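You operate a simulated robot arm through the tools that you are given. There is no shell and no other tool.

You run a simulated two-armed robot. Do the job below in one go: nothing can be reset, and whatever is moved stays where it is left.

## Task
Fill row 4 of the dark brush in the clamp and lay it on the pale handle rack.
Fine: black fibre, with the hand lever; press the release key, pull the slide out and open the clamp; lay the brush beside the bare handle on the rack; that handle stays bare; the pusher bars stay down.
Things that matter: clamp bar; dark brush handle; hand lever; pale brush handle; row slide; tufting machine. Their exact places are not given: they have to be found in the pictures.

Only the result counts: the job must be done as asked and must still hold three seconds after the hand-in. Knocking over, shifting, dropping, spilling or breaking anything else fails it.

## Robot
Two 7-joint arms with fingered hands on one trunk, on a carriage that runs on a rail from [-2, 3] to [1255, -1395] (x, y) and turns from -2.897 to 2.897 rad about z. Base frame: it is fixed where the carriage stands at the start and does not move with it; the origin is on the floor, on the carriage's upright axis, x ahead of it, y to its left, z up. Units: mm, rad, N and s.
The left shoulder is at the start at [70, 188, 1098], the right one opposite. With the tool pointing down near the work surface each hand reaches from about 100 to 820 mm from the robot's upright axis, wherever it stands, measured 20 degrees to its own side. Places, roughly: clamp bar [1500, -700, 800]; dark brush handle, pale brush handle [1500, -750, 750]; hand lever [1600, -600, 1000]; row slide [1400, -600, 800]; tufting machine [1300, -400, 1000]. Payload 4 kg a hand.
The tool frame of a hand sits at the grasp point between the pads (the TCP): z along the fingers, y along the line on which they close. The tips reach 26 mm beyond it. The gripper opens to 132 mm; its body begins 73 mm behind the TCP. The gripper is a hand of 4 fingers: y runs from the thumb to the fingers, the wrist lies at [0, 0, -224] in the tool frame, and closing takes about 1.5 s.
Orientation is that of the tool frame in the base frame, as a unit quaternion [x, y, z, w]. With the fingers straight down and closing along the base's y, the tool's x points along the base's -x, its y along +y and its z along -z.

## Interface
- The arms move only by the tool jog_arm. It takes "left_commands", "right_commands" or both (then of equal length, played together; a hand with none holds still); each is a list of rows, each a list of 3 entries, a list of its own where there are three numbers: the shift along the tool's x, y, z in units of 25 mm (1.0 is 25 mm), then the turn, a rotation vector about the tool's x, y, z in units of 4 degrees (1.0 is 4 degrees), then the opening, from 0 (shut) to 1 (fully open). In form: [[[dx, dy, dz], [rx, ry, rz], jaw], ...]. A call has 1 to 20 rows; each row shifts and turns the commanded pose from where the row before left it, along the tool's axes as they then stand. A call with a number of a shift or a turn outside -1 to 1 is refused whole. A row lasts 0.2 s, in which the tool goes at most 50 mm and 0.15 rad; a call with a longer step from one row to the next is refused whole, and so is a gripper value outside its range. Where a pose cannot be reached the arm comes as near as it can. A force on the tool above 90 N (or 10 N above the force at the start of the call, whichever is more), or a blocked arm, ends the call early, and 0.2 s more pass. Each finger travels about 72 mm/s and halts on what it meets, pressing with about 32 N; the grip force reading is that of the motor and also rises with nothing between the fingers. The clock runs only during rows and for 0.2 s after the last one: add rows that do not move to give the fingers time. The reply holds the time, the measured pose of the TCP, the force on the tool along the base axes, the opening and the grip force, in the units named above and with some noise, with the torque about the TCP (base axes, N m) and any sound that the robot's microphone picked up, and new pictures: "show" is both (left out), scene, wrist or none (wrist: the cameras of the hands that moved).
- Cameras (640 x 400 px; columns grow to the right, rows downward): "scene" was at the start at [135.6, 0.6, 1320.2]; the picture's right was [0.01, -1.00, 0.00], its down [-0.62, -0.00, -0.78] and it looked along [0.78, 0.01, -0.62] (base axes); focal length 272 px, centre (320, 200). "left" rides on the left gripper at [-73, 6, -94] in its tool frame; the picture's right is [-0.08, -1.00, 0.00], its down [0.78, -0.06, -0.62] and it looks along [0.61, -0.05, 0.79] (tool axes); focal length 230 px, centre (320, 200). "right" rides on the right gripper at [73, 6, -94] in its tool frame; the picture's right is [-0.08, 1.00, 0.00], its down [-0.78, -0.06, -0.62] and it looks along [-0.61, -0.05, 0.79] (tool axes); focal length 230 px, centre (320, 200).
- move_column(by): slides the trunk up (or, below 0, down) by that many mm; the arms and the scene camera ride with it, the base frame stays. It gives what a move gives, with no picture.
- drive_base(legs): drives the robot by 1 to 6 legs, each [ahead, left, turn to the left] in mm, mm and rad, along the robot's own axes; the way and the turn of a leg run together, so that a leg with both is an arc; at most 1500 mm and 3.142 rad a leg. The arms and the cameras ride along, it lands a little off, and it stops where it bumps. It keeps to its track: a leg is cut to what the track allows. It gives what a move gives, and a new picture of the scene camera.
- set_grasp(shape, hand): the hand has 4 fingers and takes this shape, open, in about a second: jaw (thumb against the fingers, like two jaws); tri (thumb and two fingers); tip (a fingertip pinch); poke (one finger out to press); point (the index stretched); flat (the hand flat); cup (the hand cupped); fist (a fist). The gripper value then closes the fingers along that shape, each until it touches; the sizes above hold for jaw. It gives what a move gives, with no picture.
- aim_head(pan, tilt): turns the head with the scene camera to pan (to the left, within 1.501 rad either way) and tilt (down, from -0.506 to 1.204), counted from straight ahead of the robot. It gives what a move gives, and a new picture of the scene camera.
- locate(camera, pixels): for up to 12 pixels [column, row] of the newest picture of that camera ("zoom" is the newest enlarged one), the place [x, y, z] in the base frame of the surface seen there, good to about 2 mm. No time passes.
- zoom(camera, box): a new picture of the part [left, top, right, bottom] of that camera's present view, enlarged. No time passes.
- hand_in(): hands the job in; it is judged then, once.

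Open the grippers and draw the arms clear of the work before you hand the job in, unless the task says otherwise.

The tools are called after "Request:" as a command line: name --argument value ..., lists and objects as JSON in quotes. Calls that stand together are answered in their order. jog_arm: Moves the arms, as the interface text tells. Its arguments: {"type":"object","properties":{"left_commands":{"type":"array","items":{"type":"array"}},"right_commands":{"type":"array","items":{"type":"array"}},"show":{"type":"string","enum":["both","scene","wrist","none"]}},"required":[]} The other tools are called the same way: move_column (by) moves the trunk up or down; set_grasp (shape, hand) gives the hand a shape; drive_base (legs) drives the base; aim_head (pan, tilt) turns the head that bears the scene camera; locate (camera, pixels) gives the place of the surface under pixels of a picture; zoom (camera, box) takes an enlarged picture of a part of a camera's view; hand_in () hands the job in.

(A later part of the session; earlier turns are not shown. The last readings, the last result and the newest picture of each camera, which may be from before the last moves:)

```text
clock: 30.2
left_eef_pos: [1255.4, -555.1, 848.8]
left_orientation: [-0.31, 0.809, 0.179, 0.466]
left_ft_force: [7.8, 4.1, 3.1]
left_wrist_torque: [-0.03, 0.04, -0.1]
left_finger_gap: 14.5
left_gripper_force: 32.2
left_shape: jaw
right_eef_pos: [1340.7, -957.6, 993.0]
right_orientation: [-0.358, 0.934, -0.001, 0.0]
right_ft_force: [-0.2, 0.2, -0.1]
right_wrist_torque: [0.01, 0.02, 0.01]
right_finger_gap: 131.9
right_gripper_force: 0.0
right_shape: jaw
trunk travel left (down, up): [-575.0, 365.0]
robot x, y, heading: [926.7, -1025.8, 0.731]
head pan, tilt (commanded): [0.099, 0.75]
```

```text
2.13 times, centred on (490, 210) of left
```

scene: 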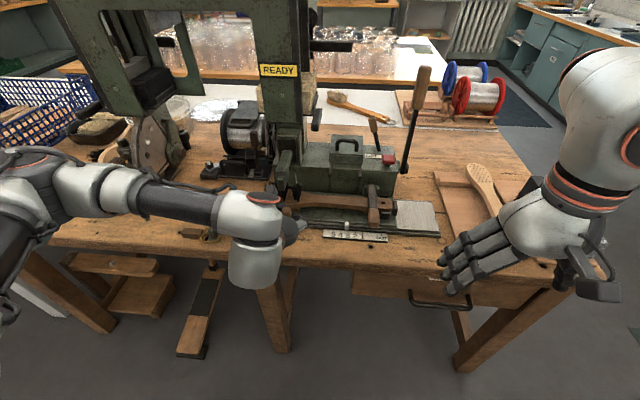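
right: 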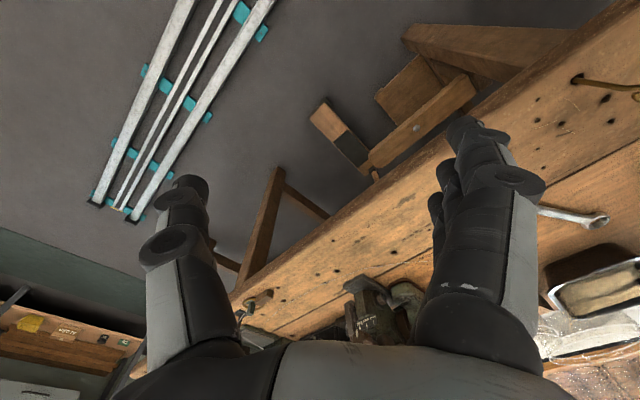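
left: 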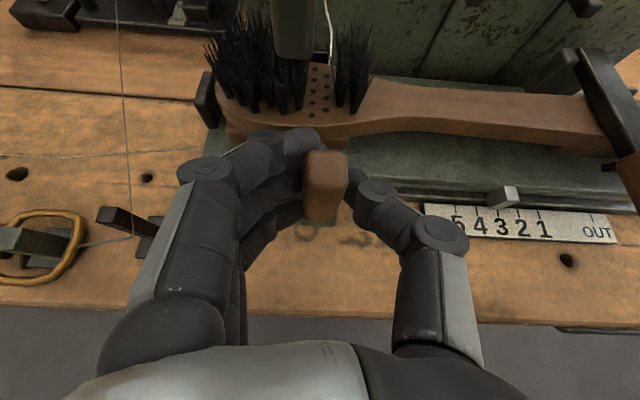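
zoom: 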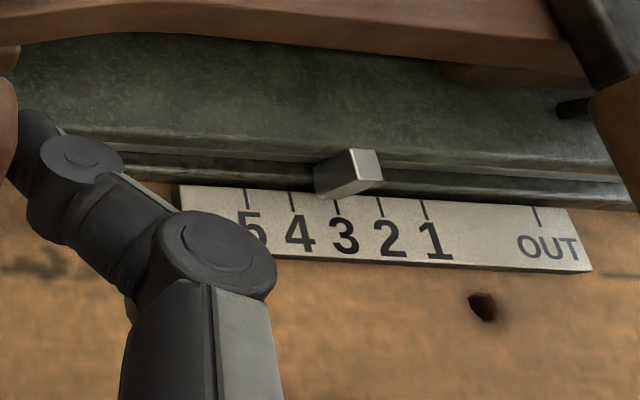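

The pointer is ~4 mm past tick 3 (300 vs tick 309 in the zoom). I move 12.5 mm more to reach tick 4.

Request:
jog_arm --left_commands '[[[0, 0.25, 0], [0, 0, 0], 0.1], [[0, 0.25, 0], [0, 0, 0], 0.1], [[0, 0, 0], [0, 0, 0], 0.1], [[0, 0, 0], [0, 0, 0], 0.1]]' --show "both"

Request:
zoom --camera "scene" --box '[320, 215, 380, 250]'

Request:
zoom --camera "left" --box '[380, 150, 640, 270]'

```text
clock: 31.2
left_eef_pos: [1247.5, -545.7, 849.1]
left_orientation: [-0.31, 0.809, 0.179, 0.466]
left_ft_force: [5.2, 8.6, -0.9]
left_wrist_torque: [-0.01, 0.13, -0.05]
left_finger_gap: 14.1
left_gripper_force: 31.7
left_shape: jaw
right_eef_pos: [1341.2, -955.8, 992.7]
right_orientation: [-0.357, 0.934, 0.0, -0.001]
right_ft_force: [1.1, 0.4, 0.2]
right_wrist_torque: [0.02, 0.03, 0.04]
right_finger_gap: 131.6
right_gripper_force: 0.1
right_shape: jaw
trunk travel left (down, up): [-575.0, 365.0]
robot x, y, heading: [929.6, -1026.2, 0.73]
head pan, tilt (commanded): [0.099, 0.75]
```

scene: 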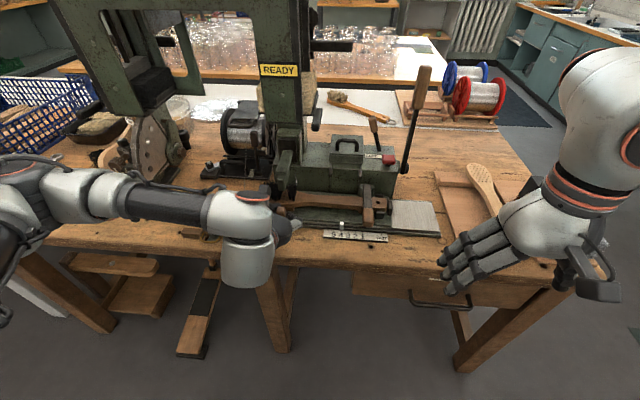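
left: 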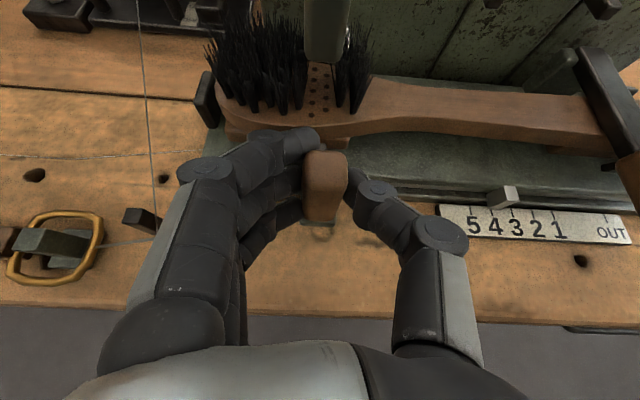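

```text
10.67 times, centred on (350, 232) of scene
```

zoom: 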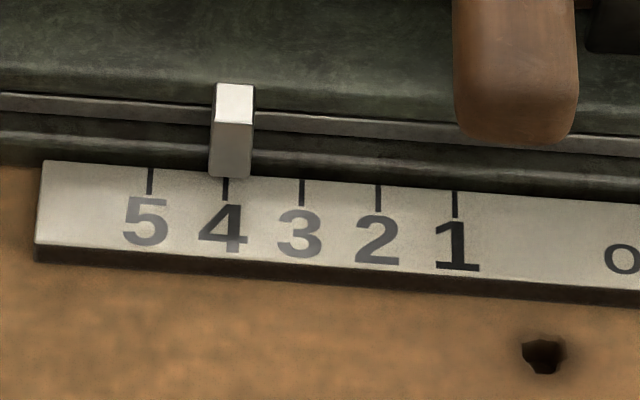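

```text
2.46 times, centred on (510, 210) of left
```

zoom: 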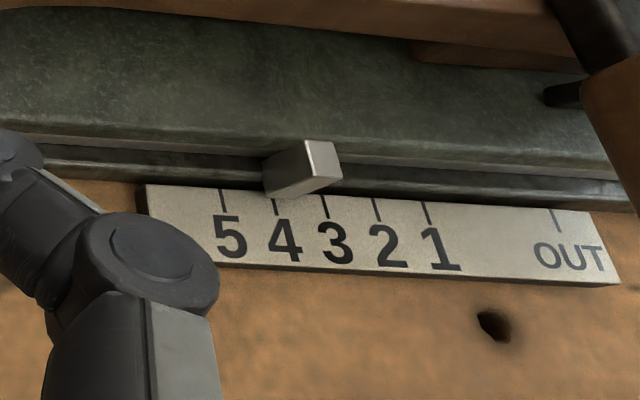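

The pointer base (229) is within ~1 mm of tick 4 (225). I nudge 0.8 mm more and then open the fingers gently to see whether it stays.

Request:
jog_arm --left_commands '[[[0, 0.035, 0], [0, 0, 0], 0.1], [[0, 0, 0], [0, 0, 0], 0.1], [[0, 0, 0], [0, 0, 0], 0.2], [[0, 0, 0], [0, 0, 0], 0.3], [[0, 0, 0], [0, 0, 0], 0.35], [[0, 0, 0], [0, 0, 0], 0.35]]' --show "both"

Request:
zoom --camera "scene" --box '[320, 215, 380, 250]'

```text
clock: 32.6
left_eef_pos: [1245.8, -545.9, 850.8]
left_orientation: [-0.31, 0.809, 0.179, 0.466]
left_ft_force: [0.0, 0.4, 0.1]
left_wrist_torque: [0.0, -0.03, -0.03]
left_finger_gap: 45.4
left_gripper_force: 0.1
left_shape: jaw
right_eef_pos: [1341.0, -957.4, 994.3]
right_orientation: [-0.358, 0.934, 0.0, 0.001]
right_ft_force: [-0.9, -0.8, -0.7]
right_wrist_torque: [0.01, -0.02, 0.0]
right_finger_gap: 131.7
right_gripper_force: 0.1
right_shape: jaw
trunk travel left (down, up): [-575.0, 365.0]
robot x, y, heading: [926.3, -1030.0, 0.73]
head pan, tilt (commanded): [0.099, 0.75]
```

scene: 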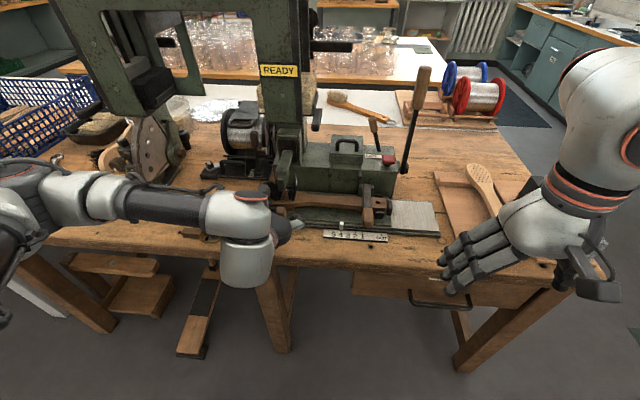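
left: 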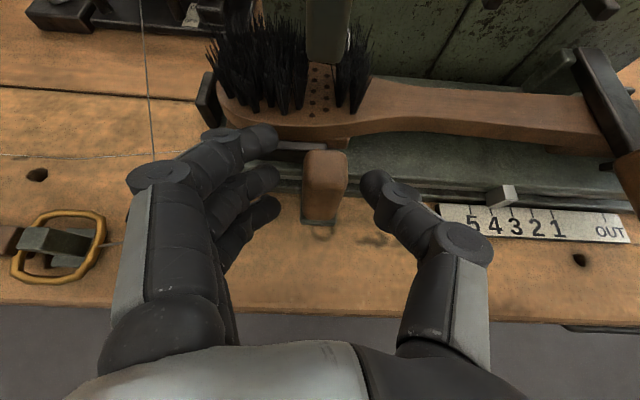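

```text
10.67 times, centred on (350, 232) of scene
```

zoom: 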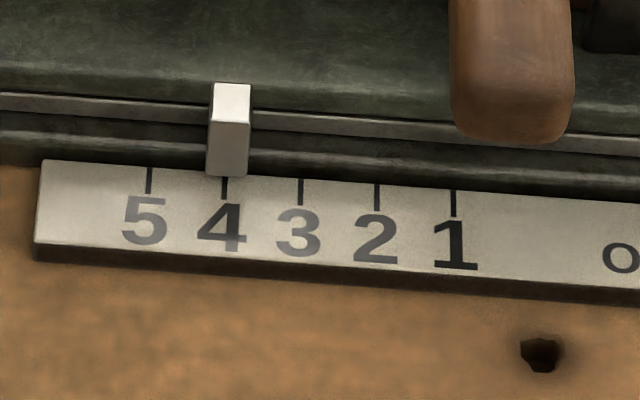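

The pointer is on tick 4 and stays; READY shows. I back the left hand out of the knob and measure the hand lever.

Request:
jog_arm --left_commands '[[[0, 0, -1], [0, 0, 0], 0.4], [[0, 0, -1], [0, 0, 0], 0.4], [[0, 0, -1], [0, 0, 0], 0.4], [[0, 0, -1], [0, 0, 0], 0.4]]' --show "scene"

Request:
zoom --camera "scene" --box '[350, 50, 450, 190]'

```text
clock: 33.6
left_eef_pos: [1191.9, -613.0, 895.4]
left_orientation: [-0.302, 0.813, 0.165, 0.469]
left_ft_force: [0.5, -1.1, 0.0]
left_wrist_torque: [0.0, 0.01, 0.03]
left_finger_gap: 52.6
left_gripper_force: 0.1
left_shape: jaw
left hand out of reach, approached as far as the arm can: row 4
right_eef_pos: [1343.2, -959.1, 992.0]
right_orientation: [-0.358, 0.934, 0.002, -0.001]
right_ft_force: [0.5, -0.1, 0.0]
right_wrist_torque: [0.01, 0.05, -0.01]
right_finger_gap: 132.1
right_gripper_force: 0.1
right_shape: jaw
trunk travel left (down, up): [-575.0, 365.0]
robot x, y, heading: [924.0, -1029.6, 0.728]
head pan, tilt (commanded): [0.099, 0.75]
```

scene: 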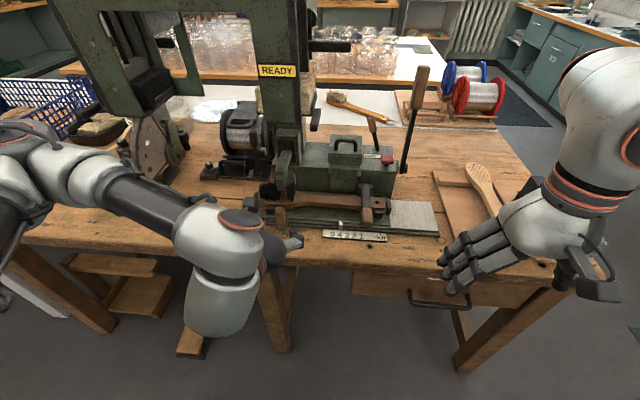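

```text
2.86 times, centred on (400, 120) of scene
```

zoom: 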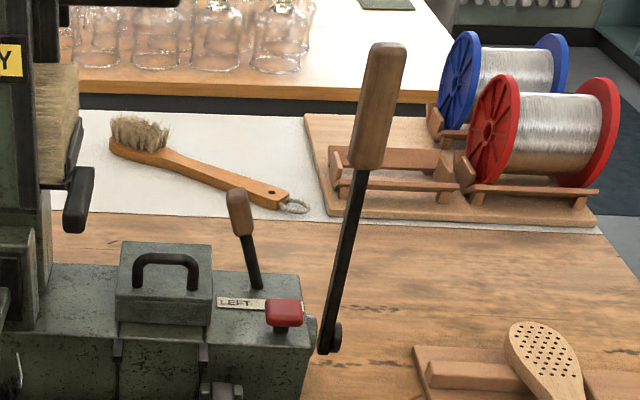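

I locate the lever's handle and pivot on the zoom.

Request:
locate --camera "zoom" --pixels '[[388, 50], [378, 105], [366, 160], [364, 105], [392, 105], [350, 230], [338, 300], [332, 340], [283, 305], [283, 322], [238, 205], [256, 280]]'

```text
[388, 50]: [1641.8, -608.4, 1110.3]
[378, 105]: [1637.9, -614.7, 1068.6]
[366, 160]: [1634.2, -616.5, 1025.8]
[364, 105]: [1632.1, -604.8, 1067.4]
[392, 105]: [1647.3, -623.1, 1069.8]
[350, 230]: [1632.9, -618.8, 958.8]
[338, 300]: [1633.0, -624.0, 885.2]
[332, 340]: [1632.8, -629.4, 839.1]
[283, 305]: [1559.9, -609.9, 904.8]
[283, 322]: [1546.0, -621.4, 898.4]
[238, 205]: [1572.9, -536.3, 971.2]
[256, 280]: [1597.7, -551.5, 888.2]
```

Lever handle centre is at about perp 815, s 1553, z 1068 with the pivot near z 840. I bring the right hand up in front of it and tilt it 60° forward.

Request:
jog_arm --right_commands '[[[-1, 0.44, -0.6], [0, 0, 0], 0.7], [[-1, 0.44, -0.6], [0, 0, 0], 0.7], [[-1, 0.44, -0.6], [0, 0, 0], 0.7], [[-1, 0.44, -0.6], [0, 0, 0], 0.7], [[-1, 0.44, -0.6], [0, 0, 0], 0.7], [[0, 0, 0], [0, -1, 0], 0.7], [[0, 0, 0], [0, -1, 0], 0.7], [[0, 0, 0], [0, -1, 0], 0.7], [[0, 0, 0], [0, -1, 0], 0.7], [[0, 0, 0], [0, -1, 0], 0.7], [[0, 0, 0], [0, -1, 0], 0.7], [[0, 0, 0], [0, -1, 0], 0.7], [[0, 0, 0], [0, -1, 0], 0.7], [[0, 0, 0], [0, -1, 0], 0.7], [[0, 0, 0], [0, -1, 0], 0.7], [[0, 0, 0], [0, -1, 0], 0.7], [[0, 0, 0], [0, -1, 0], 0.7], [[0, 0, 0], [0, -1, 0], 0.7], [[0, 0, 0], [0, -1, 0], 0.7], [[0, 0, 0], [0, -1, 0], 0.7]]' --show "both"

```text
clock: 37.8
left_eef_pos: [1190.6, -611.6, 895.4]
left_orientation: [-0.301, 0.813, 0.164, 0.47]
left_ft_force: [-0.7, 0.1, -0.3]
left_wrist_torque: [-0.01, 0.05, -0.01]
left_finger_gap: 52.2
left_gripper_force: 0.1
left_shape: jaw
right_eef_pos: [1397.0, -832.4, 1068.4]
right_orientation: [-0.309, 0.808, 0.18, 0.468]
right_ft_force: [0.0, 0.1, 0.7]
right_wrist_torque: [0.03, -0.02, 0.02]
right_finger_gap: 92.8
right_gripper_force: 0.0
right_shape: jaw
trunk travel left (down, up): [-575.0, 365.0]
robot x, y, heading: [925.4, -1029.7, 0.729]
head pan, tilt (commanded): [0.099, 0.75]
```

scene: 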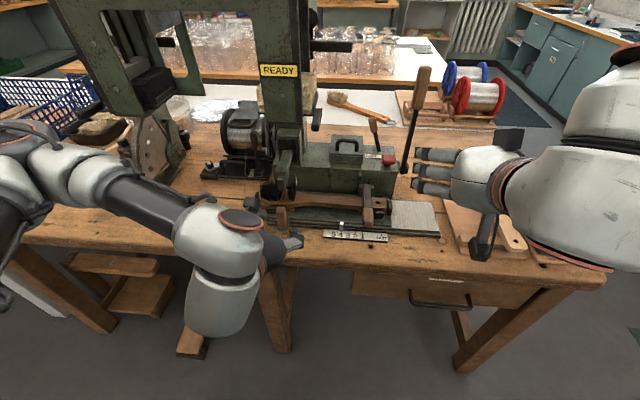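
right: 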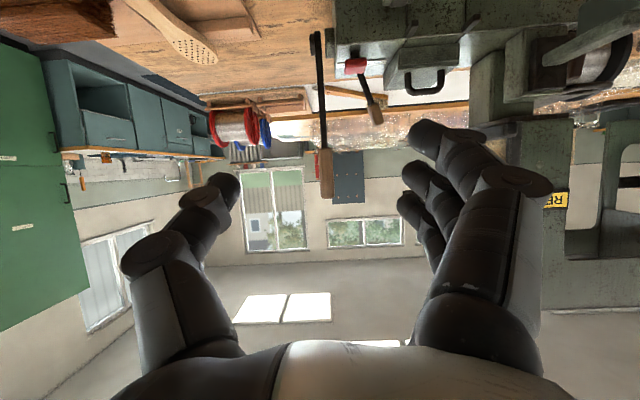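

The lever handle appears at (325,165) in the right wrist view, centred between thumb and fingers. I advance 250 mm horizontally toward it.

Request:
jog_arm --right_commands '[[[-0.557, 0, 0.964], [0, 0, 0], 0.7], [[-0.557, 0, 0.964], [0, 0, 0], 0.7], [[-0.557, 0, 0.964], [0, 0, 0], 0.7], [[-0.557, 0, 0.964], [0, 0, 0], 0.7], [[-0.557, 0, 0.964], [0, 0, 0], 0.7], [[-0.557, 0, 0.964], [0, 0, 0], 0.7], [[-0.557, 0, 0.964], [0, 0, 0], 0.7], [[-0.557, 0, 0.964], [0, 0, 0], 0.7], [[-0.557, 0, 0.964], [0, 0, 0], 0.7]]' --show "both"

```text
clock: 39.8
left_eef_pos: [1189.6, -610.5, 896.3]
left_orientation: [-0.303, 0.813, 0.164, 0.469]
left_ft_force: [0.4, -0.7, 1.1]
left_wrist_torque: [0.01, 0.03, 0.0]
left_finger_gap: 52.1
left_gripper_force: 0.1
left_shape: jaw
right_eef_pos: [1584.0, -664.6, 1068.0]
right_orientation: [-0.311, 0.809, 0.179, 0.466]
right_ft_force: [-0.5, -0.4, -0.2]
right_wrist_torque: [0.0, 0.01, 0.04]
right_finger_gap: 93.0
right_gripper_force: 0.0
right_shape: jaw
trunk travel left (down, up): [-575.0, 365.0]
robot x, y, heading: [925.5, -1031.5, 0.731]
head pan, tilt (commanded): [0.099, 0.75]
```

scene: 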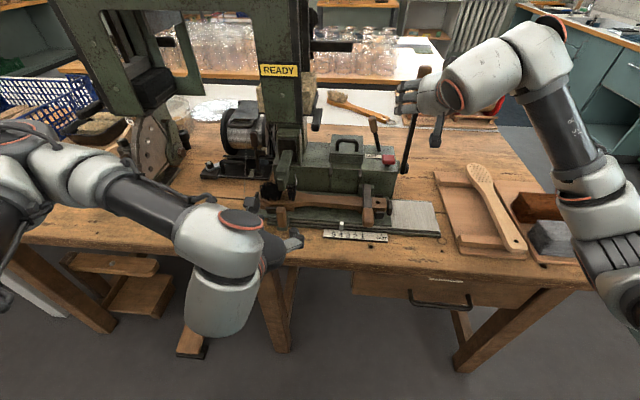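
right: 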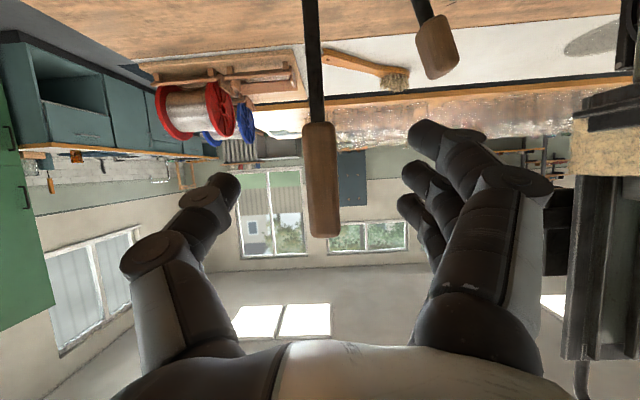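

Handle at (322,180) is well centred. I advance the last 80 mm and close on it.

Request:
jog_arm --right_commands '[[[-0.557, 0, 0.964], [0, 0, 0], 0.7], [[-0.557, 0, 0.964], [0, 0, 0], 0.7], [[-0.5, 0, 0.866], [0, 0, 0], 0.7], [[0, 0, 0], [0, 0, 0], 0.35], [[0, 0, 0], [0, 0, 0], 0.1], [[0, 0, 0], [0, 0, 0], 0.1], [[0, 0, 0], [0, 0, 0], 0.1], [[0, 0, 0], [0, 0, 0], 0.1], [[0, 0, 0], [0, 0, 0], 0.1]]' --show "both"

```text
clock: 41.8
left_eef_pos: [1190.1, -611.1, 895.1]
left_orientation: [-0.303, 0.813, 0.164, 0.47]
left_ft_force: [0.8, 0.4, -0.2]
left_wrist_torque: [-0.02, 0.01, 0.01]
left_finger_gap: 52.3
left_gripper_force: 0.2
left_shape: jaw
right_eef_pos: [1644.0, -611.2, 1070.0]
right_orientation: [-0.31, 0.808, 0.179, 0.467]
right_ft_force: [1.7, 2.6, 0.7]
right_wrist_torque: [0.03, 0.12, -0.06]
right_finger_gap: 21.8
right_gripper_force: 32.0
right_shape: jaw
trunk travel left (down, up): [-575.0, 365.0]
robot x, y, heading: [925.9, -1026.7, 0.732]
head pan, tilt (commanded): [0.099, 0.75]
```

scene: 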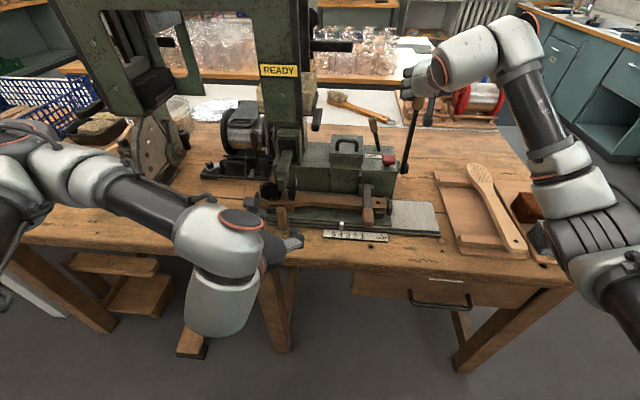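
right: 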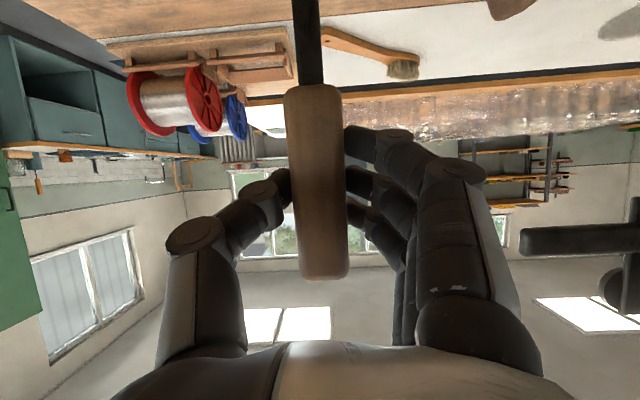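

The lever is gripped (gap 21.8). I pull it toward the robot along its arc, first ~20°, watching the force.

Request:
jog_arm --right_commands '[[[0.399, 0, -0.675], [0, 0, 0], 0.05], [[0.466, 0, -0.655], [0, 0, 0], 0.05], [[0.522, 0, -0.608], [0, 0, 0], 0.05], [[0.575, 0, -0.564], [0, 0, 0], 0.05]]' --show "both"

```text
clock: 42.8
left_eef_pos: [1188.7, -612.8, 897.6]
left_orientation: [-0.302, 0.812, 0.165, 0.472]
left_ft_force: [0.0, 0.6, -0.3]
left_wrist_torque: [0.05, 0.04, -0.01]
left_finger_gap: 52.4
left_gripper_force: 0.1
left_shape: jaw
right_eef_pos: [1583.0, -667.9, 1062.1]
right_orientation: [-0.308, 0.808, 0.179, 0.47]
right_ft_force: [2.8, -2.8, 23.0]
right_wrist_torque: [0.47, -0.36, -0.25]
right_finger_gap: 21.4
right_gripper_force: 32.0
right_shape: jaw
trunk travel left (down, up): [-575.0, 365.0]
robot x, y, heading: [924.7, -1028.9, 0.729]
head pan, tilt (commanded): [0.099, 0.75]
```

scene: 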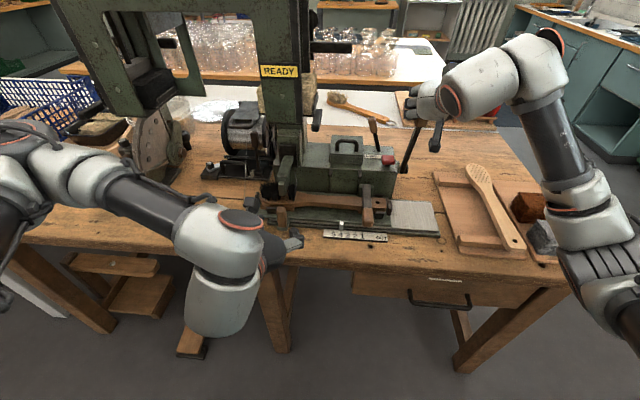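
right: 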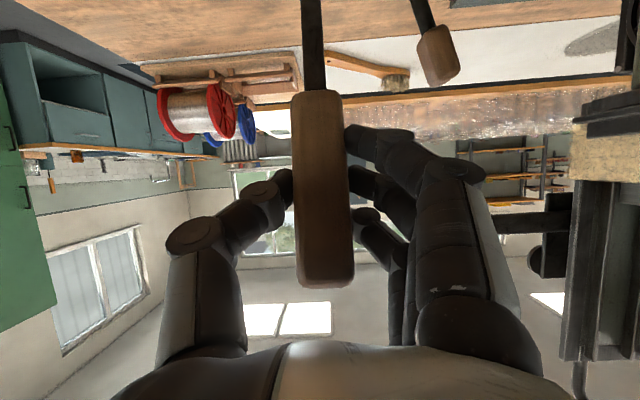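

The lever follows; a 23 N upward reaction suggests the pivot is slightly nearer, so I correct the arc and pull ~15° more.

Request:
jog_arm --right_commands '[[[0.586, 0, -0.75], [0, 0, 0], 0.05], [[0.645, 0, -0.477], [0, 0, 0], 0.05], [[0.69, 0, -0.419], [0, 0, 0], 0.05]]' --show "both"

```text
clock: 43.6
left_eef_pos: [1189.5, -612.8, 896.0]
left_orientation: [-0.302, 0.813, 0.164, 0.47]
left_ft_force: [0.6, 0.0, -0.8]
left_wrist_torque: [-0.01, -0.03, 0.0]
left_finger_gap: 52.2
left_gripper_force: 0.0
left_shape: jaw
right_eef_pos: [1539.4, -706.6, 1037.0]
right_orientation: [-0.309, 0.809, 0.178, 0.467]
right_ft_force: [4.9, -4.5, 11.3]
right_wrist_torque: [0.46, -0.25, -0.3]
right_finger_gap: 20.6
right_gripper_force: 32.1
right_shape: jaw
trunk travel left (down, up): [-575.0, 365.0]
robot x, y, heading: [926.4, -1028.6, 0.732]
head pan, tilt (commanded): [0.099, 0.75]
```

scene: 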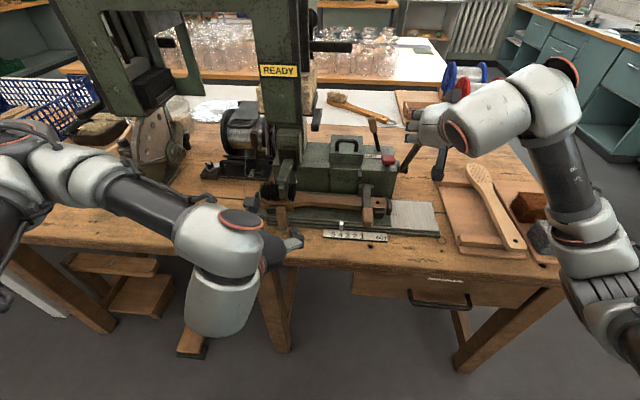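
right: 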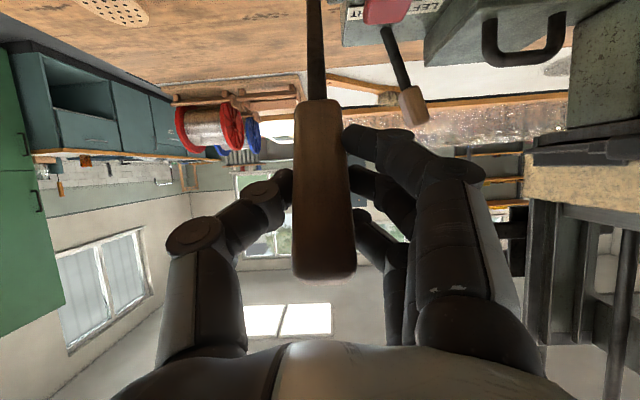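

The lever has moved about 33°, force modest, sign still READY. I keep pulling along the arc.

Request:
jog_arm --right_commands '[[[0.72, 0, -0.36], [0, 0, 0], 0.05], [[0.749, 0, -0.297], [0, 0, 0], 0.05], [[0.77, 0, -0.23], [0, 0, 0], 0.05]]' --show "both"

```text
clock: 44.4
left_eef_pos: [1191.1, -612.7, 895.5]
left_orientation: [-0.302, 0.813, 0.165, 0.47]
left_ft_force: [0.8, -0.4, 1.1]
left_wrist_torque: [0.0, 0.0, 0.0]
left_finger_gap: 52.2
left_gripper_force: 0.1
left_shape: jaw
right_eef_pos: [1506.6, -737.7, 997.8]
right_orientation: [-0.311, 0.808, 0.18, 0.466]
right_ft_force: [8.3, -5.5, 9.8]
right_wrist_torque: [0.37, -0.23, -0.32]
right_finger_gap: 20.6
right_gripper_force: 32.0
right_shape: jaw
trunk travel left (down, up): [-575.0, 365.0]
robot x, y, heading: [926.0, -1029.7, 0.731]
head pan, tilt (commanded): [0.099, 0.75]
heard: click
```

scene: 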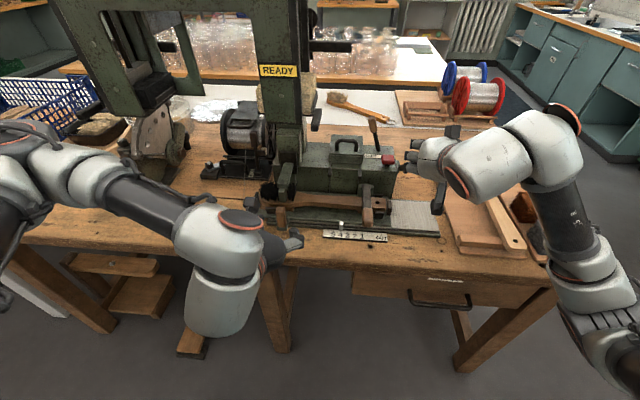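
right: 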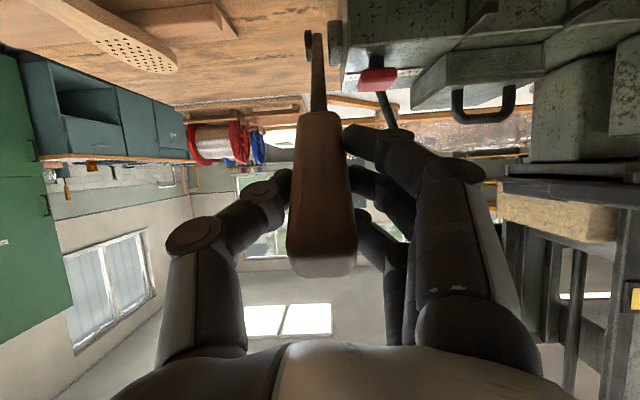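

A click was heard at about 47°. I zoom on the sign and brush head to see the state.

Request:
zoom --camera "scene" --box '[230, 50, 350, 130]'

Request:
zoom --camera "scene" --box '[240, 140, 400, 250]'

Request:
zoom --camera "left" --box '[200, 0, 480, 200]'

```text
5.00 times, centred on (290, 90) of scene
```

zoom: 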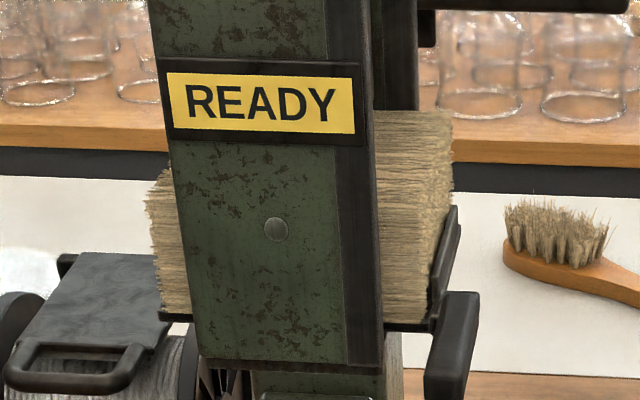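

```text
3.64 times, centred on (320, 195) of scene
```

zoom: 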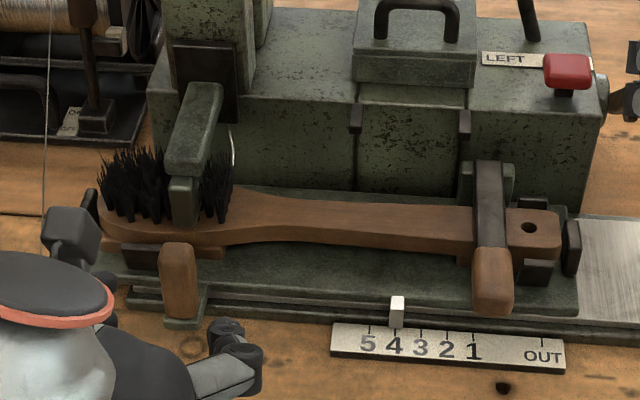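

```text
2.00 times, centred on (340, 100) of left
```

zoom: 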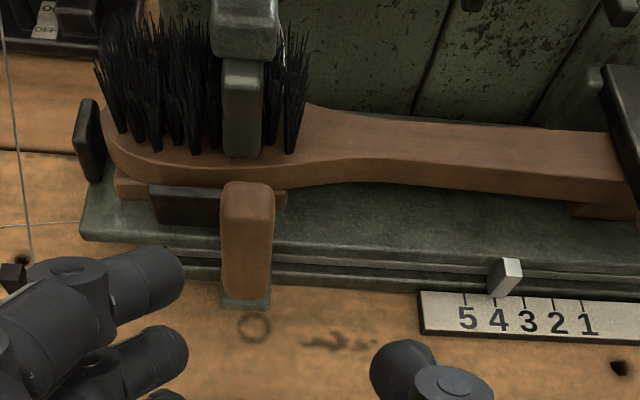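

The nose has come down on row 4. I pull a bit further (5° steps) to make sure the stroke is complete, watching for a stop.

Request:
jog_arm --right_commands '[[[0.789, 0, -0.159], [0, 0, 0], 0.05], [[0, 0, 0], [0, 0, 0], 0.05]]' --show "scene"

```text
clock: 45.0
left_eef_pos: [1190.3, -612.4, 895.4]
left_orientation: [-0.302, 0.813, 0.165, 0.469]
left_ft_force: [-0.4, 0.6, 0.0]
left_wrist_torque: [-0.01, 0.03, 0.01]
left_finger_gap: 52.4
left_gripper_force: 0.0
left_shape: jaw
right_eef_pos: [1497.0, -746.1, 982.9]
right_orientation: [-0.309, 0.809, 0.179, 0.466]
right_ft_force: [11.5, -1.9, 4.3]
right_wrist_torque: [0.36, -0.22, -0.27]
right_finger_gap: 20.5
right_gripper_force: 32.3
right_shape: jaw
trunk travel left (down, up): [-575.0, 365.0]
robot x, y, heading: [928.5, -1028.5, 0.733]
head pan, tilt (commanded): [0.099, 0.75]
```

scene: 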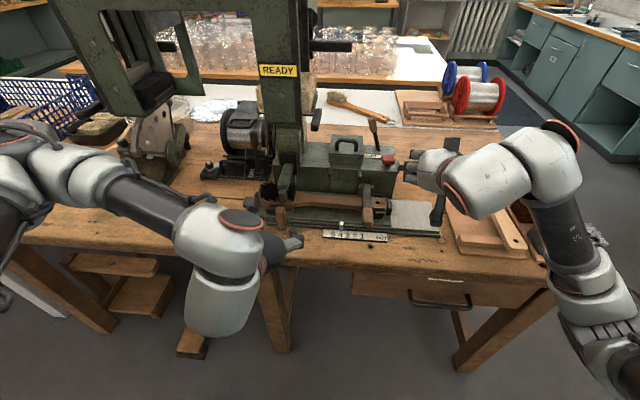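

Still moving freely along the arc. One more 5° step, with the wrist view to check the lever is still in the fingers.

Request:
jog_arm --right_commands '[[[0.8, 0, -0.092], [0, 0, 0], 0.05], [[0, 0, 0], [0, 0, 0], 0.05]]' --show "both"

```text
clock: 45.6
left_eef_pos: [1190.6, -612.2, 896.0]
left_orientation: [-0.302, 0.813, 0.164, 0.469]
left_ft_force: [0.5, 0.0, 0.3]
left_wrist_torque: [0.0, 0.01, -0.04]
left_finger_gap: 52.1
left_gripper_force: 0.0
left_shape: jaw
right_eef_pos: [1489.2, -754.5, 971.5]
right_orientation: [-0.305, 0.807, 0.18, 0.472]
right_ft_force: [36.8, 11.9, 43.0]
right_wrist_torque: [0.42, -0.38, -0.22]
right_finger_gap: 17.7
right_gripper_force: 32.1
right_shape: jaw
trunk travel left (down, up): [-575.0, 365.0]
robot x, y, heading: [928.3, -1031.0, 0.733]
head pan, tilt (commanded): [0.099, 0.75]
```

scene: 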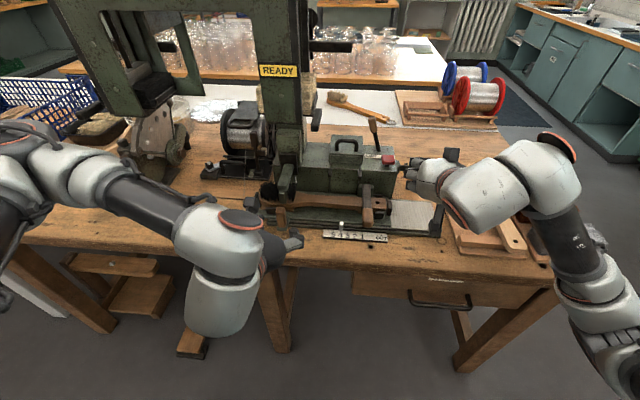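
right: 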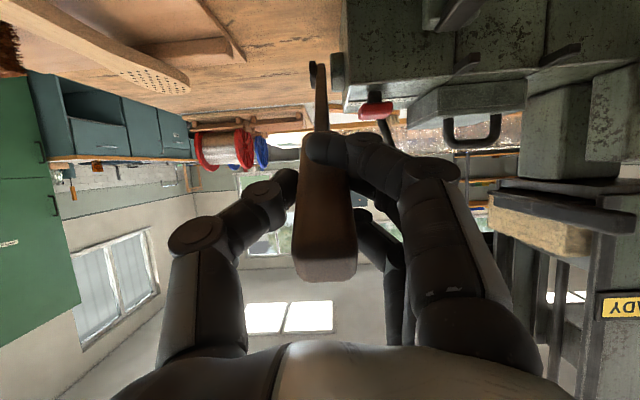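

The lever has reached its end stop (force up to ~57 N). I guide it back along the same arc.

Request:
jog_arm --right_commands '[[[-0.8, 0, 0.092], [0, 0, 0], 0.05], [[-0.789, 0, 0.159], [0, 0, 0], 0.05], [[-0.77, 0, 0.23], [0, 0, 0], 0.05], [[-0.749, 0, 0.297], [0, 0, 0], 0.05]]' --show "both"

```text
clock: 46.6
left_eef_pos: [1190.9, -613.4, 896.2]
left_orientation: [-0.302, 0.813, 0.166, 0.47]
left_ft_force: [0.4, -0.1, -0.6]
left_wrist_torque: [0.01, 0.02, 0.0]
left_finger_gap: 52.1
left_gripper_force: 0.0
left_shape: jaw
right_eef_pos: [1529.1, -719.0, 1022.0]
right_orientation: [-0.308, 0.809, 0.179, 0.467]
right_ft_force: [12.6, -15.7, 5.0]
right_wrist_torque: [-0.43, 0.58, -0.72]
right_finger_gap: 18.5
right_gripper_force: 32.0
right_shape: jaw
trunk travel left (down, up): [-575.0, 365.0]
robot x, y, heading: [925.3, -1028.1, 0.729]
head pan, tilt (commanded): [0.099, 0.75]
```

scene: 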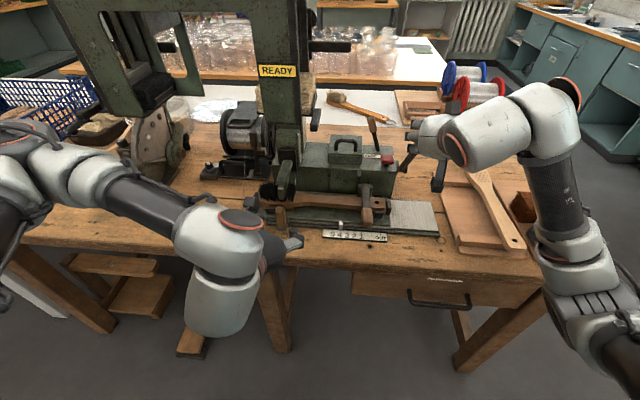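
right: 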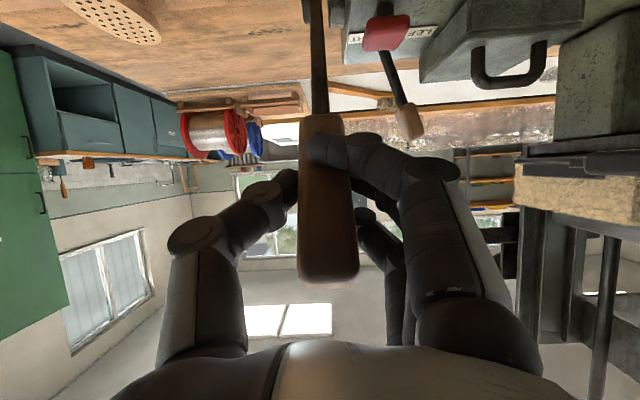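

Returning smoothly. I continue the arc back to the rest position.

Request:
jog_arm --right_commands '[[[-0.72, 0, 0.36], [0, 0, 0], 0.05], [[-0.69, 0, 0.419], [0, 0, 0], 0.05], [[-0.645, 0, 0.477], [0, 0, 0], 0.05], [[-0.604, 0, 0.534], [0, 0, 0], 0.05], [[-0.555, 0, 0.585], [0, 0, 0], 0.05], [[-0.498, 0, 0.631], [0, 0, 0], 0.05]]' --show "both"

Request:
zoom --camera "scene" --box '[240, 140, 400, 250]'

```text
clock: 48.0
left_eef_pos: [1191.6, -612.7, 896.4]
left_orientation: [-0.303, 0.813, 0.165, 0.469]
left_ft_force: [-0.9, 0.2, -0.1]
left_wrist_torque: [0.03, 0.01, -0.01]
left_finger_gap: 52.4
left_gripper_force: 0.0
left_shape: jaw
right_eef_pos: [1612.4, -640.8, 1064.7]
right_orientation: [-0.311, 0.808, 0.18, 0.467]
right_ft_force: [3.0, -5.3, -2.1]
right_wrist_torque: [-1.02, 1.03, -0.81]
right_finger_gap: 20.0
right_gripper_force: 32.2
right_shape: jaw
trunk travel left (down, up): [-575.0, 365.0]
robot x, y, heading: [927.9, -1027.3, 0.731]
head pan, tilt (commanded): [0.099, 0.75]
```

scene: 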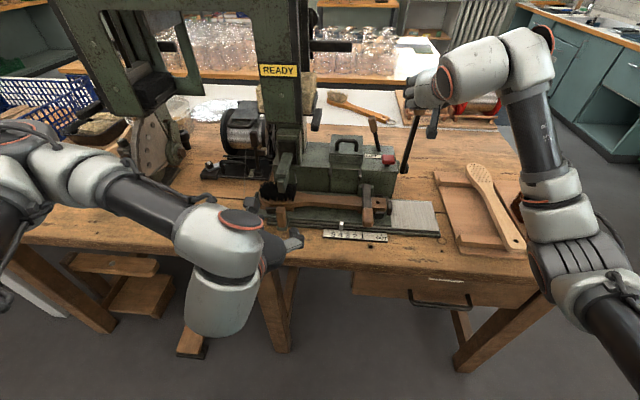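
right: 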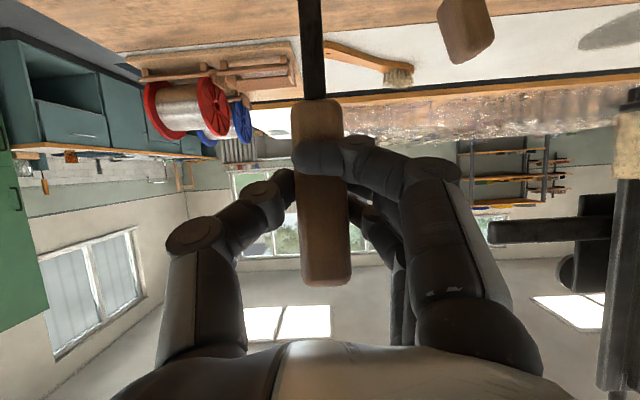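

```text
3.64 times, centred on (320, 195) of scene
```

zoom: 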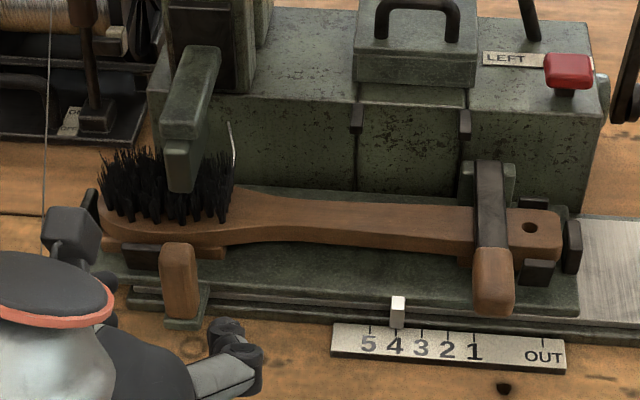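

Row 4 now shows black tufts under the raised nose. I bring the lever fully back to rest and open the hand.

Request:
jog_arm --right_commands '[[[-0.447, 0, 0.67], [0, 0, 0], 0.05], [[-0.41, 0, 0.766], [0, 0, 0], 0.05], [[0, 0, 0], [0, 0, 0], 0.05], [[0, 0, 0], [0, 0, 0], 0.4], [[0, 0, 0], [0, 0, 0], 0.7], [[0, 0, 0], [0, 0, 0], 0.7], [[0, 0, 0], [0, 0, 0], 0.7], [[0, 0, 0], [0, 0, 0], 0.7]]' --show "both"

Request:
zoom --camera "scene" --box '[250, 170, 330, 230]'

Request:
zoom --camera "left" --box '[200, 0, 480, 200]'

```text
clock: 49.8
left_eef_pos: [1188.0, -616.0, 898.0]
left_orientation: [-0.302, 0.811, 0.166, 0.472]
left_ft_force: [-0.2, -0.3, -0.1]
left_wrist_torque: [0.01, -0.01, 0.04]
left_finger_gap: 52.4
left_gripper_force: 0.0
left_shape: jaw
right_eef_pos: [1638.2, -619.9, 1071.3]
right_orientation: [-0.308, 0.807, 0.181, 0.47]
right_ft_force: [-16.3, -29.7, 9.7]
right_wrist_torque: [-0.67, 0.37, 0.01]
right_finger_gap: 82.2
right_gripper_force: 0.1
right_shape: jaw
trunk travel left (down, up): [-575.0, 365.0]
robot x, y, heading: [928.5, -1030.2, 0.732]
head pan, tilt (commanded): [0.099, 0.75]
```

scene: 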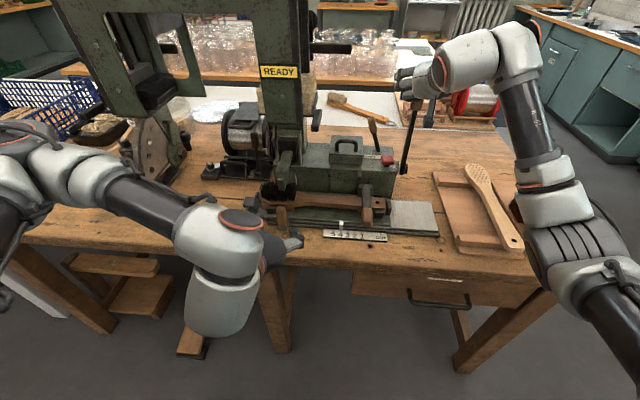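
right: 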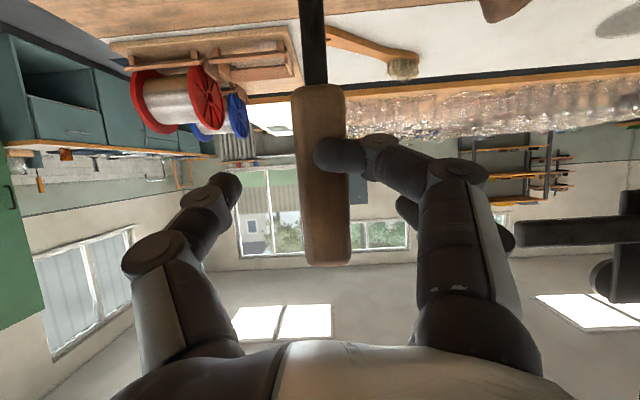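

```text
6.67 times, centred on (290, 200) of scene
```

zoom: 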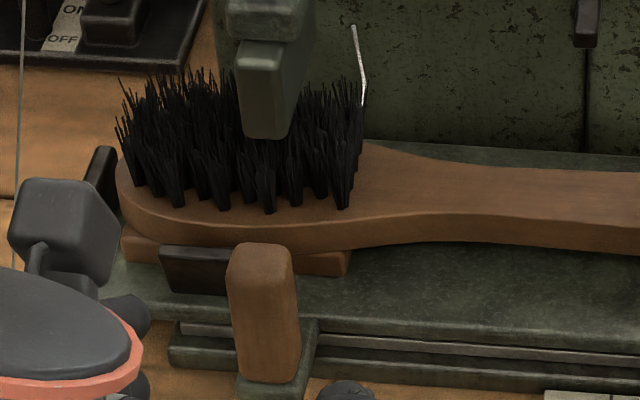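

```text
2.00 times, centred on (340, 100) of left
```

zoom: 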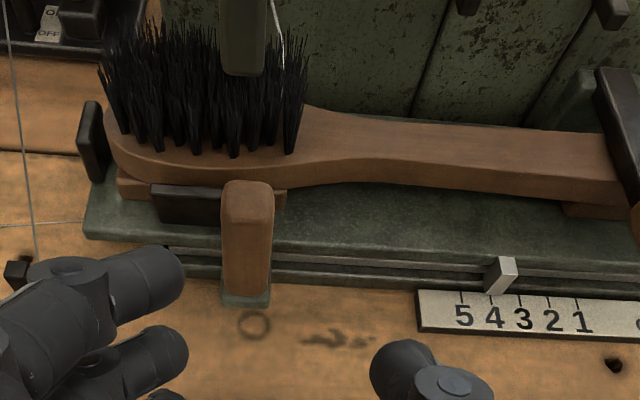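

Row 4 is filled with black. The index fingertip rests on the front of the handle, so I back the hand straight out toward the robot.

Request:
jog_arm --right_commands '[[[0.3, 0, -0.5], [0, 0, 0], 0.7], [[0.3, 0, -0.5], [0, 0, 0], 0.7], [[0.3, 0, -0.5], [0, 0, 0], 0.7], [[0, 0, 0], [0, 0, 0], 0.7]]' --show "both"

```text
clock: 50.8
left_eef_pos: [1190.6, -611.7, 896.4]
left_orientation: [-0.303, 0.813, 0.164, 0.47]
left_ft_force: [0.2, 0.0, 0.0]
left_wrist_torque: [0.03, 0.02, -0.01]
left_finger_gap: 52.3
left_gripper_force: 0.0
left_shape: jaw
right_eef_pos: [1607.9, -643.8, 1066.6]
right_orientation: [-0.31, 0.809, 0.179, 0.467]
right_ft_force: [-0.4, -0.5, -1.0]
right_wrist_torque: [0.02, -0.03, -0.02]
right_finger_gap: 92.2
right_gripper_force: 0.1
right_shape: jaw
trunk travel left (down, up): [-575.0, 365.0]
robot x, y, heading: [925.2, -1029.5, 0.734]
head pan, tilt (commanded): [0.099, 0.75]
```

scene: 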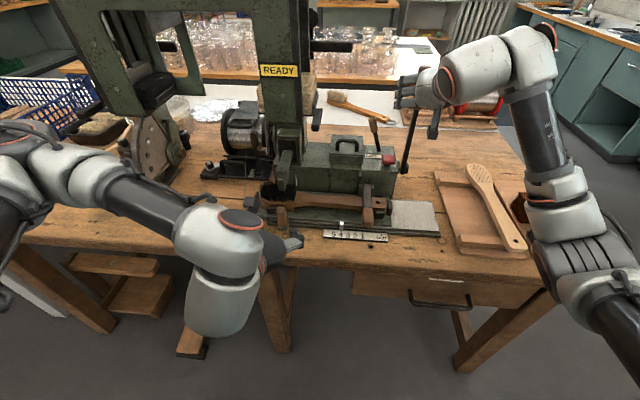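
right: 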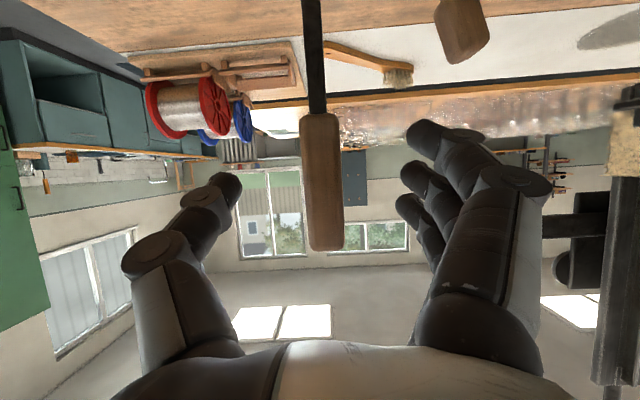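

The hand is free of the lever. I withdraw it 250 mm and switch it to the poke shape for the release key.

Request:
jog_arm --right_commands '[[[0.557, 0, -0.964], [0, 0, 0], 0.7], [[0.557, 0, -0.964], [0, 0, 0], 0.7], [[0.557, 0, -0.964], [0, 0, 0], 0.7], [[0.557, 0, -0.964], [0, 0, 0], 0.7], [[0.557, 0, -0.964], [0, 0, 0], 0.7], [[0.557, 0, -0.964], [0, 0, 0], 0.7], [[0.557, 0, -0.964], [0, 0, 0], 0.7]]' --show "none"

Request:
set_grasp --hand "right" --shape "poke"

Request:
zoom --camera "right" --box '[0, 0, 640, 400]'

Request:
zoom --camera "scene" --box '[320, 60, 560, 240]'

```text
clock: 52.4
left_eef_pos: [1189.2, -611.8, 895.2]
left_orientation: [-0.302, 0.813, 0.165, 0.47]
left_ft_force: [0.9, 0.0, 0.1]
left_wrist_torque: [-0.03, -0.01, 0.0]
left_finger_gap: 52.6
left_gripper_force: 0.0
left_shape: jaw
right_eef_pos: [1463.9, -773.3, 1068.3]
right_orientation: [-0.308, 0.809, 0.179, 0.468]
right_ft_force: [0.8, 0.0, 0.5]
right_wrist_torque: [0.0, -0.01, -0.01]
right_finger_gap: 92.0
right_gripper_force: 0.0
right_shape: jaw
trunk travel left (down, up): [-575.0, 365.0]
robot x, y, heading: [923.9, -1028.0, 0.726]
head pan, tilt (commanded): [0.099, 0.75]
```

```text
clock: 53.3
left_eef_pos: [1189.9, -609.8, 895.4]
left_orientation: [-0.302, 0.813, 0.164, 0.47]
left_ft_force: [0.5, -0.6, -0.3]
left_wrist_torque: [0.0, 0.03, -0.01]
left_finger_gap: 52.2
left_gripper_force: 0.1
left_shape: jaw
right_eef_pos: [1464.8, -771.0, 1068.2]
right_orientation: [-0.309, 0.808, 0.179, 0.468]
right_ft_force: [-0.6, 0.2, -0.3]
right_wrist_torque: [-0.01, 0.0, 0.01]
right_finger_gap: 0.1
right_gripper_force: 0.1
right_shape: poke
trunk travel left (down, up): [-575.0, 365.0]
robot x, y, heading: [924.2, -1029.9, 0.734]
head pan, tilt (commanded): [0.099, 0.75]
```

```text
1.00 times, centred on (320, 200) of right (not enlarged: the box is as wide or as high as the picture)
```

zoom: 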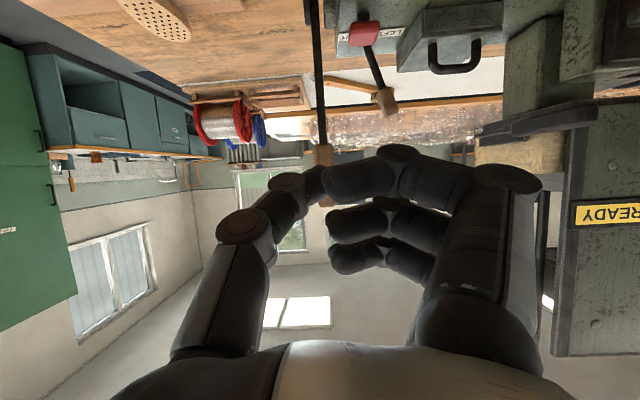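

```text
2.22 times, centred on (440, 150) of scene
```

zoom: 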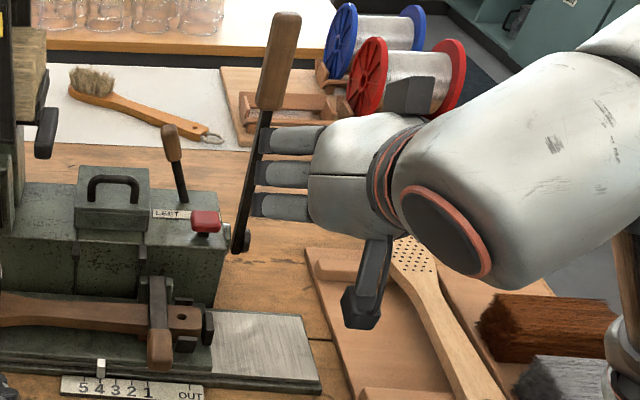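

In the picture the fingers look curled at (350,185); I send a still row with the opening at 1 to see what poke looks like when open.

Request:
jog_arm --right_commands '[[[0, 0, 0], [0, 0, 0], 1], [[0, 0, 0], [0, 0, 0], 1], [[0, 0, 0], [0, 0, 0], 1], [[0, 0, 0], [0, 0, 0], 1]]' --show "both"

```text
clock: 54.3
left_eef_pos: [1190.2, -612.2, 896.4]
left_orientation: [-0.302, 0.813, 0.163, 0.47]
left_ft_force: [0.7, 0.4, -0.4]
left_wrist_torque: [0.01, 0.01, 0.03]
left_finger_gap: 52.5
left_gripper_force: 0.0
left_shape: jaw
right_eef_pos: [1464.0, -772.0, 1067.5]
right_orientation: [-0.31, 0.809, 0.179, 0.467]
right_ft_force: [0.4, -0.5, -0.6]
right_wrist_torque: [-0.05, -0.04, 0.01]
right_finger_gap: 0.1
right_gripper_force: 0.1
right_shape: poke
trunk travel left (down, up): [-575.0, 365.0]
robot x, y, heading: [924.7, -1030.8, 0.729]
head pan, tilt (commanded): [0.099, 0.75]
```

scene: 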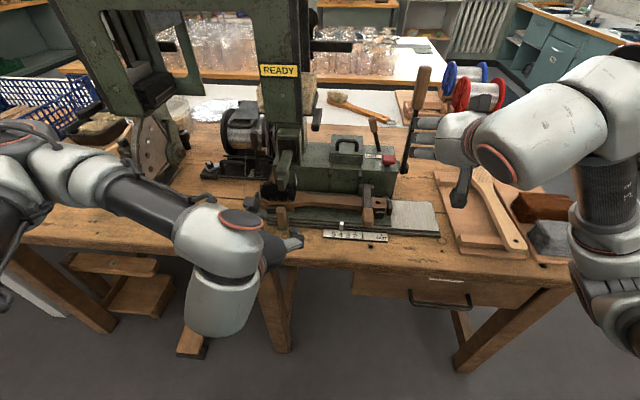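
right: 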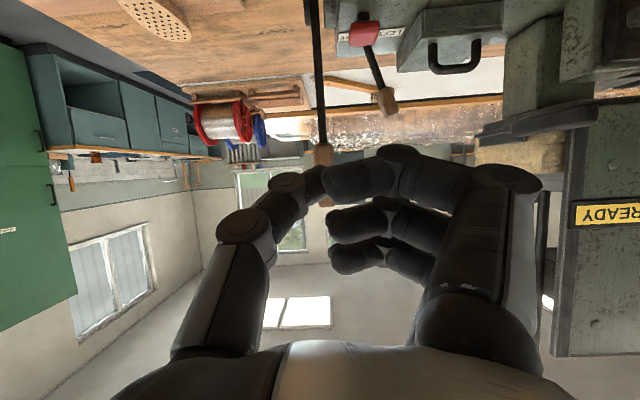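

I locate the index fingertip and other finger points in the wrist view to learn where the poke tip is.

Request:
locate --camera "right" --pixels '[[325, 180], [345, 170], [312, 180], [335, 222], [335, 258], [395, 155], [390, 212], [290, 185], [510, 180], [245, 225], [410, 250], [355, 195]]'

```text
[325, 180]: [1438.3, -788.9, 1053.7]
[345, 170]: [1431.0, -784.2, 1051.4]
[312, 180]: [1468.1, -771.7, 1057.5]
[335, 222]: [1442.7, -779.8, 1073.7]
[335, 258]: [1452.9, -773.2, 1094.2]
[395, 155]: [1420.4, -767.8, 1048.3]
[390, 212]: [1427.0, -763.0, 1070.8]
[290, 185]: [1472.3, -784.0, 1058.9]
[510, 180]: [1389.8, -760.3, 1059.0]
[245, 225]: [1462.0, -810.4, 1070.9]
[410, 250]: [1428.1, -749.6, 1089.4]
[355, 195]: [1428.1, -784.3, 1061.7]
```

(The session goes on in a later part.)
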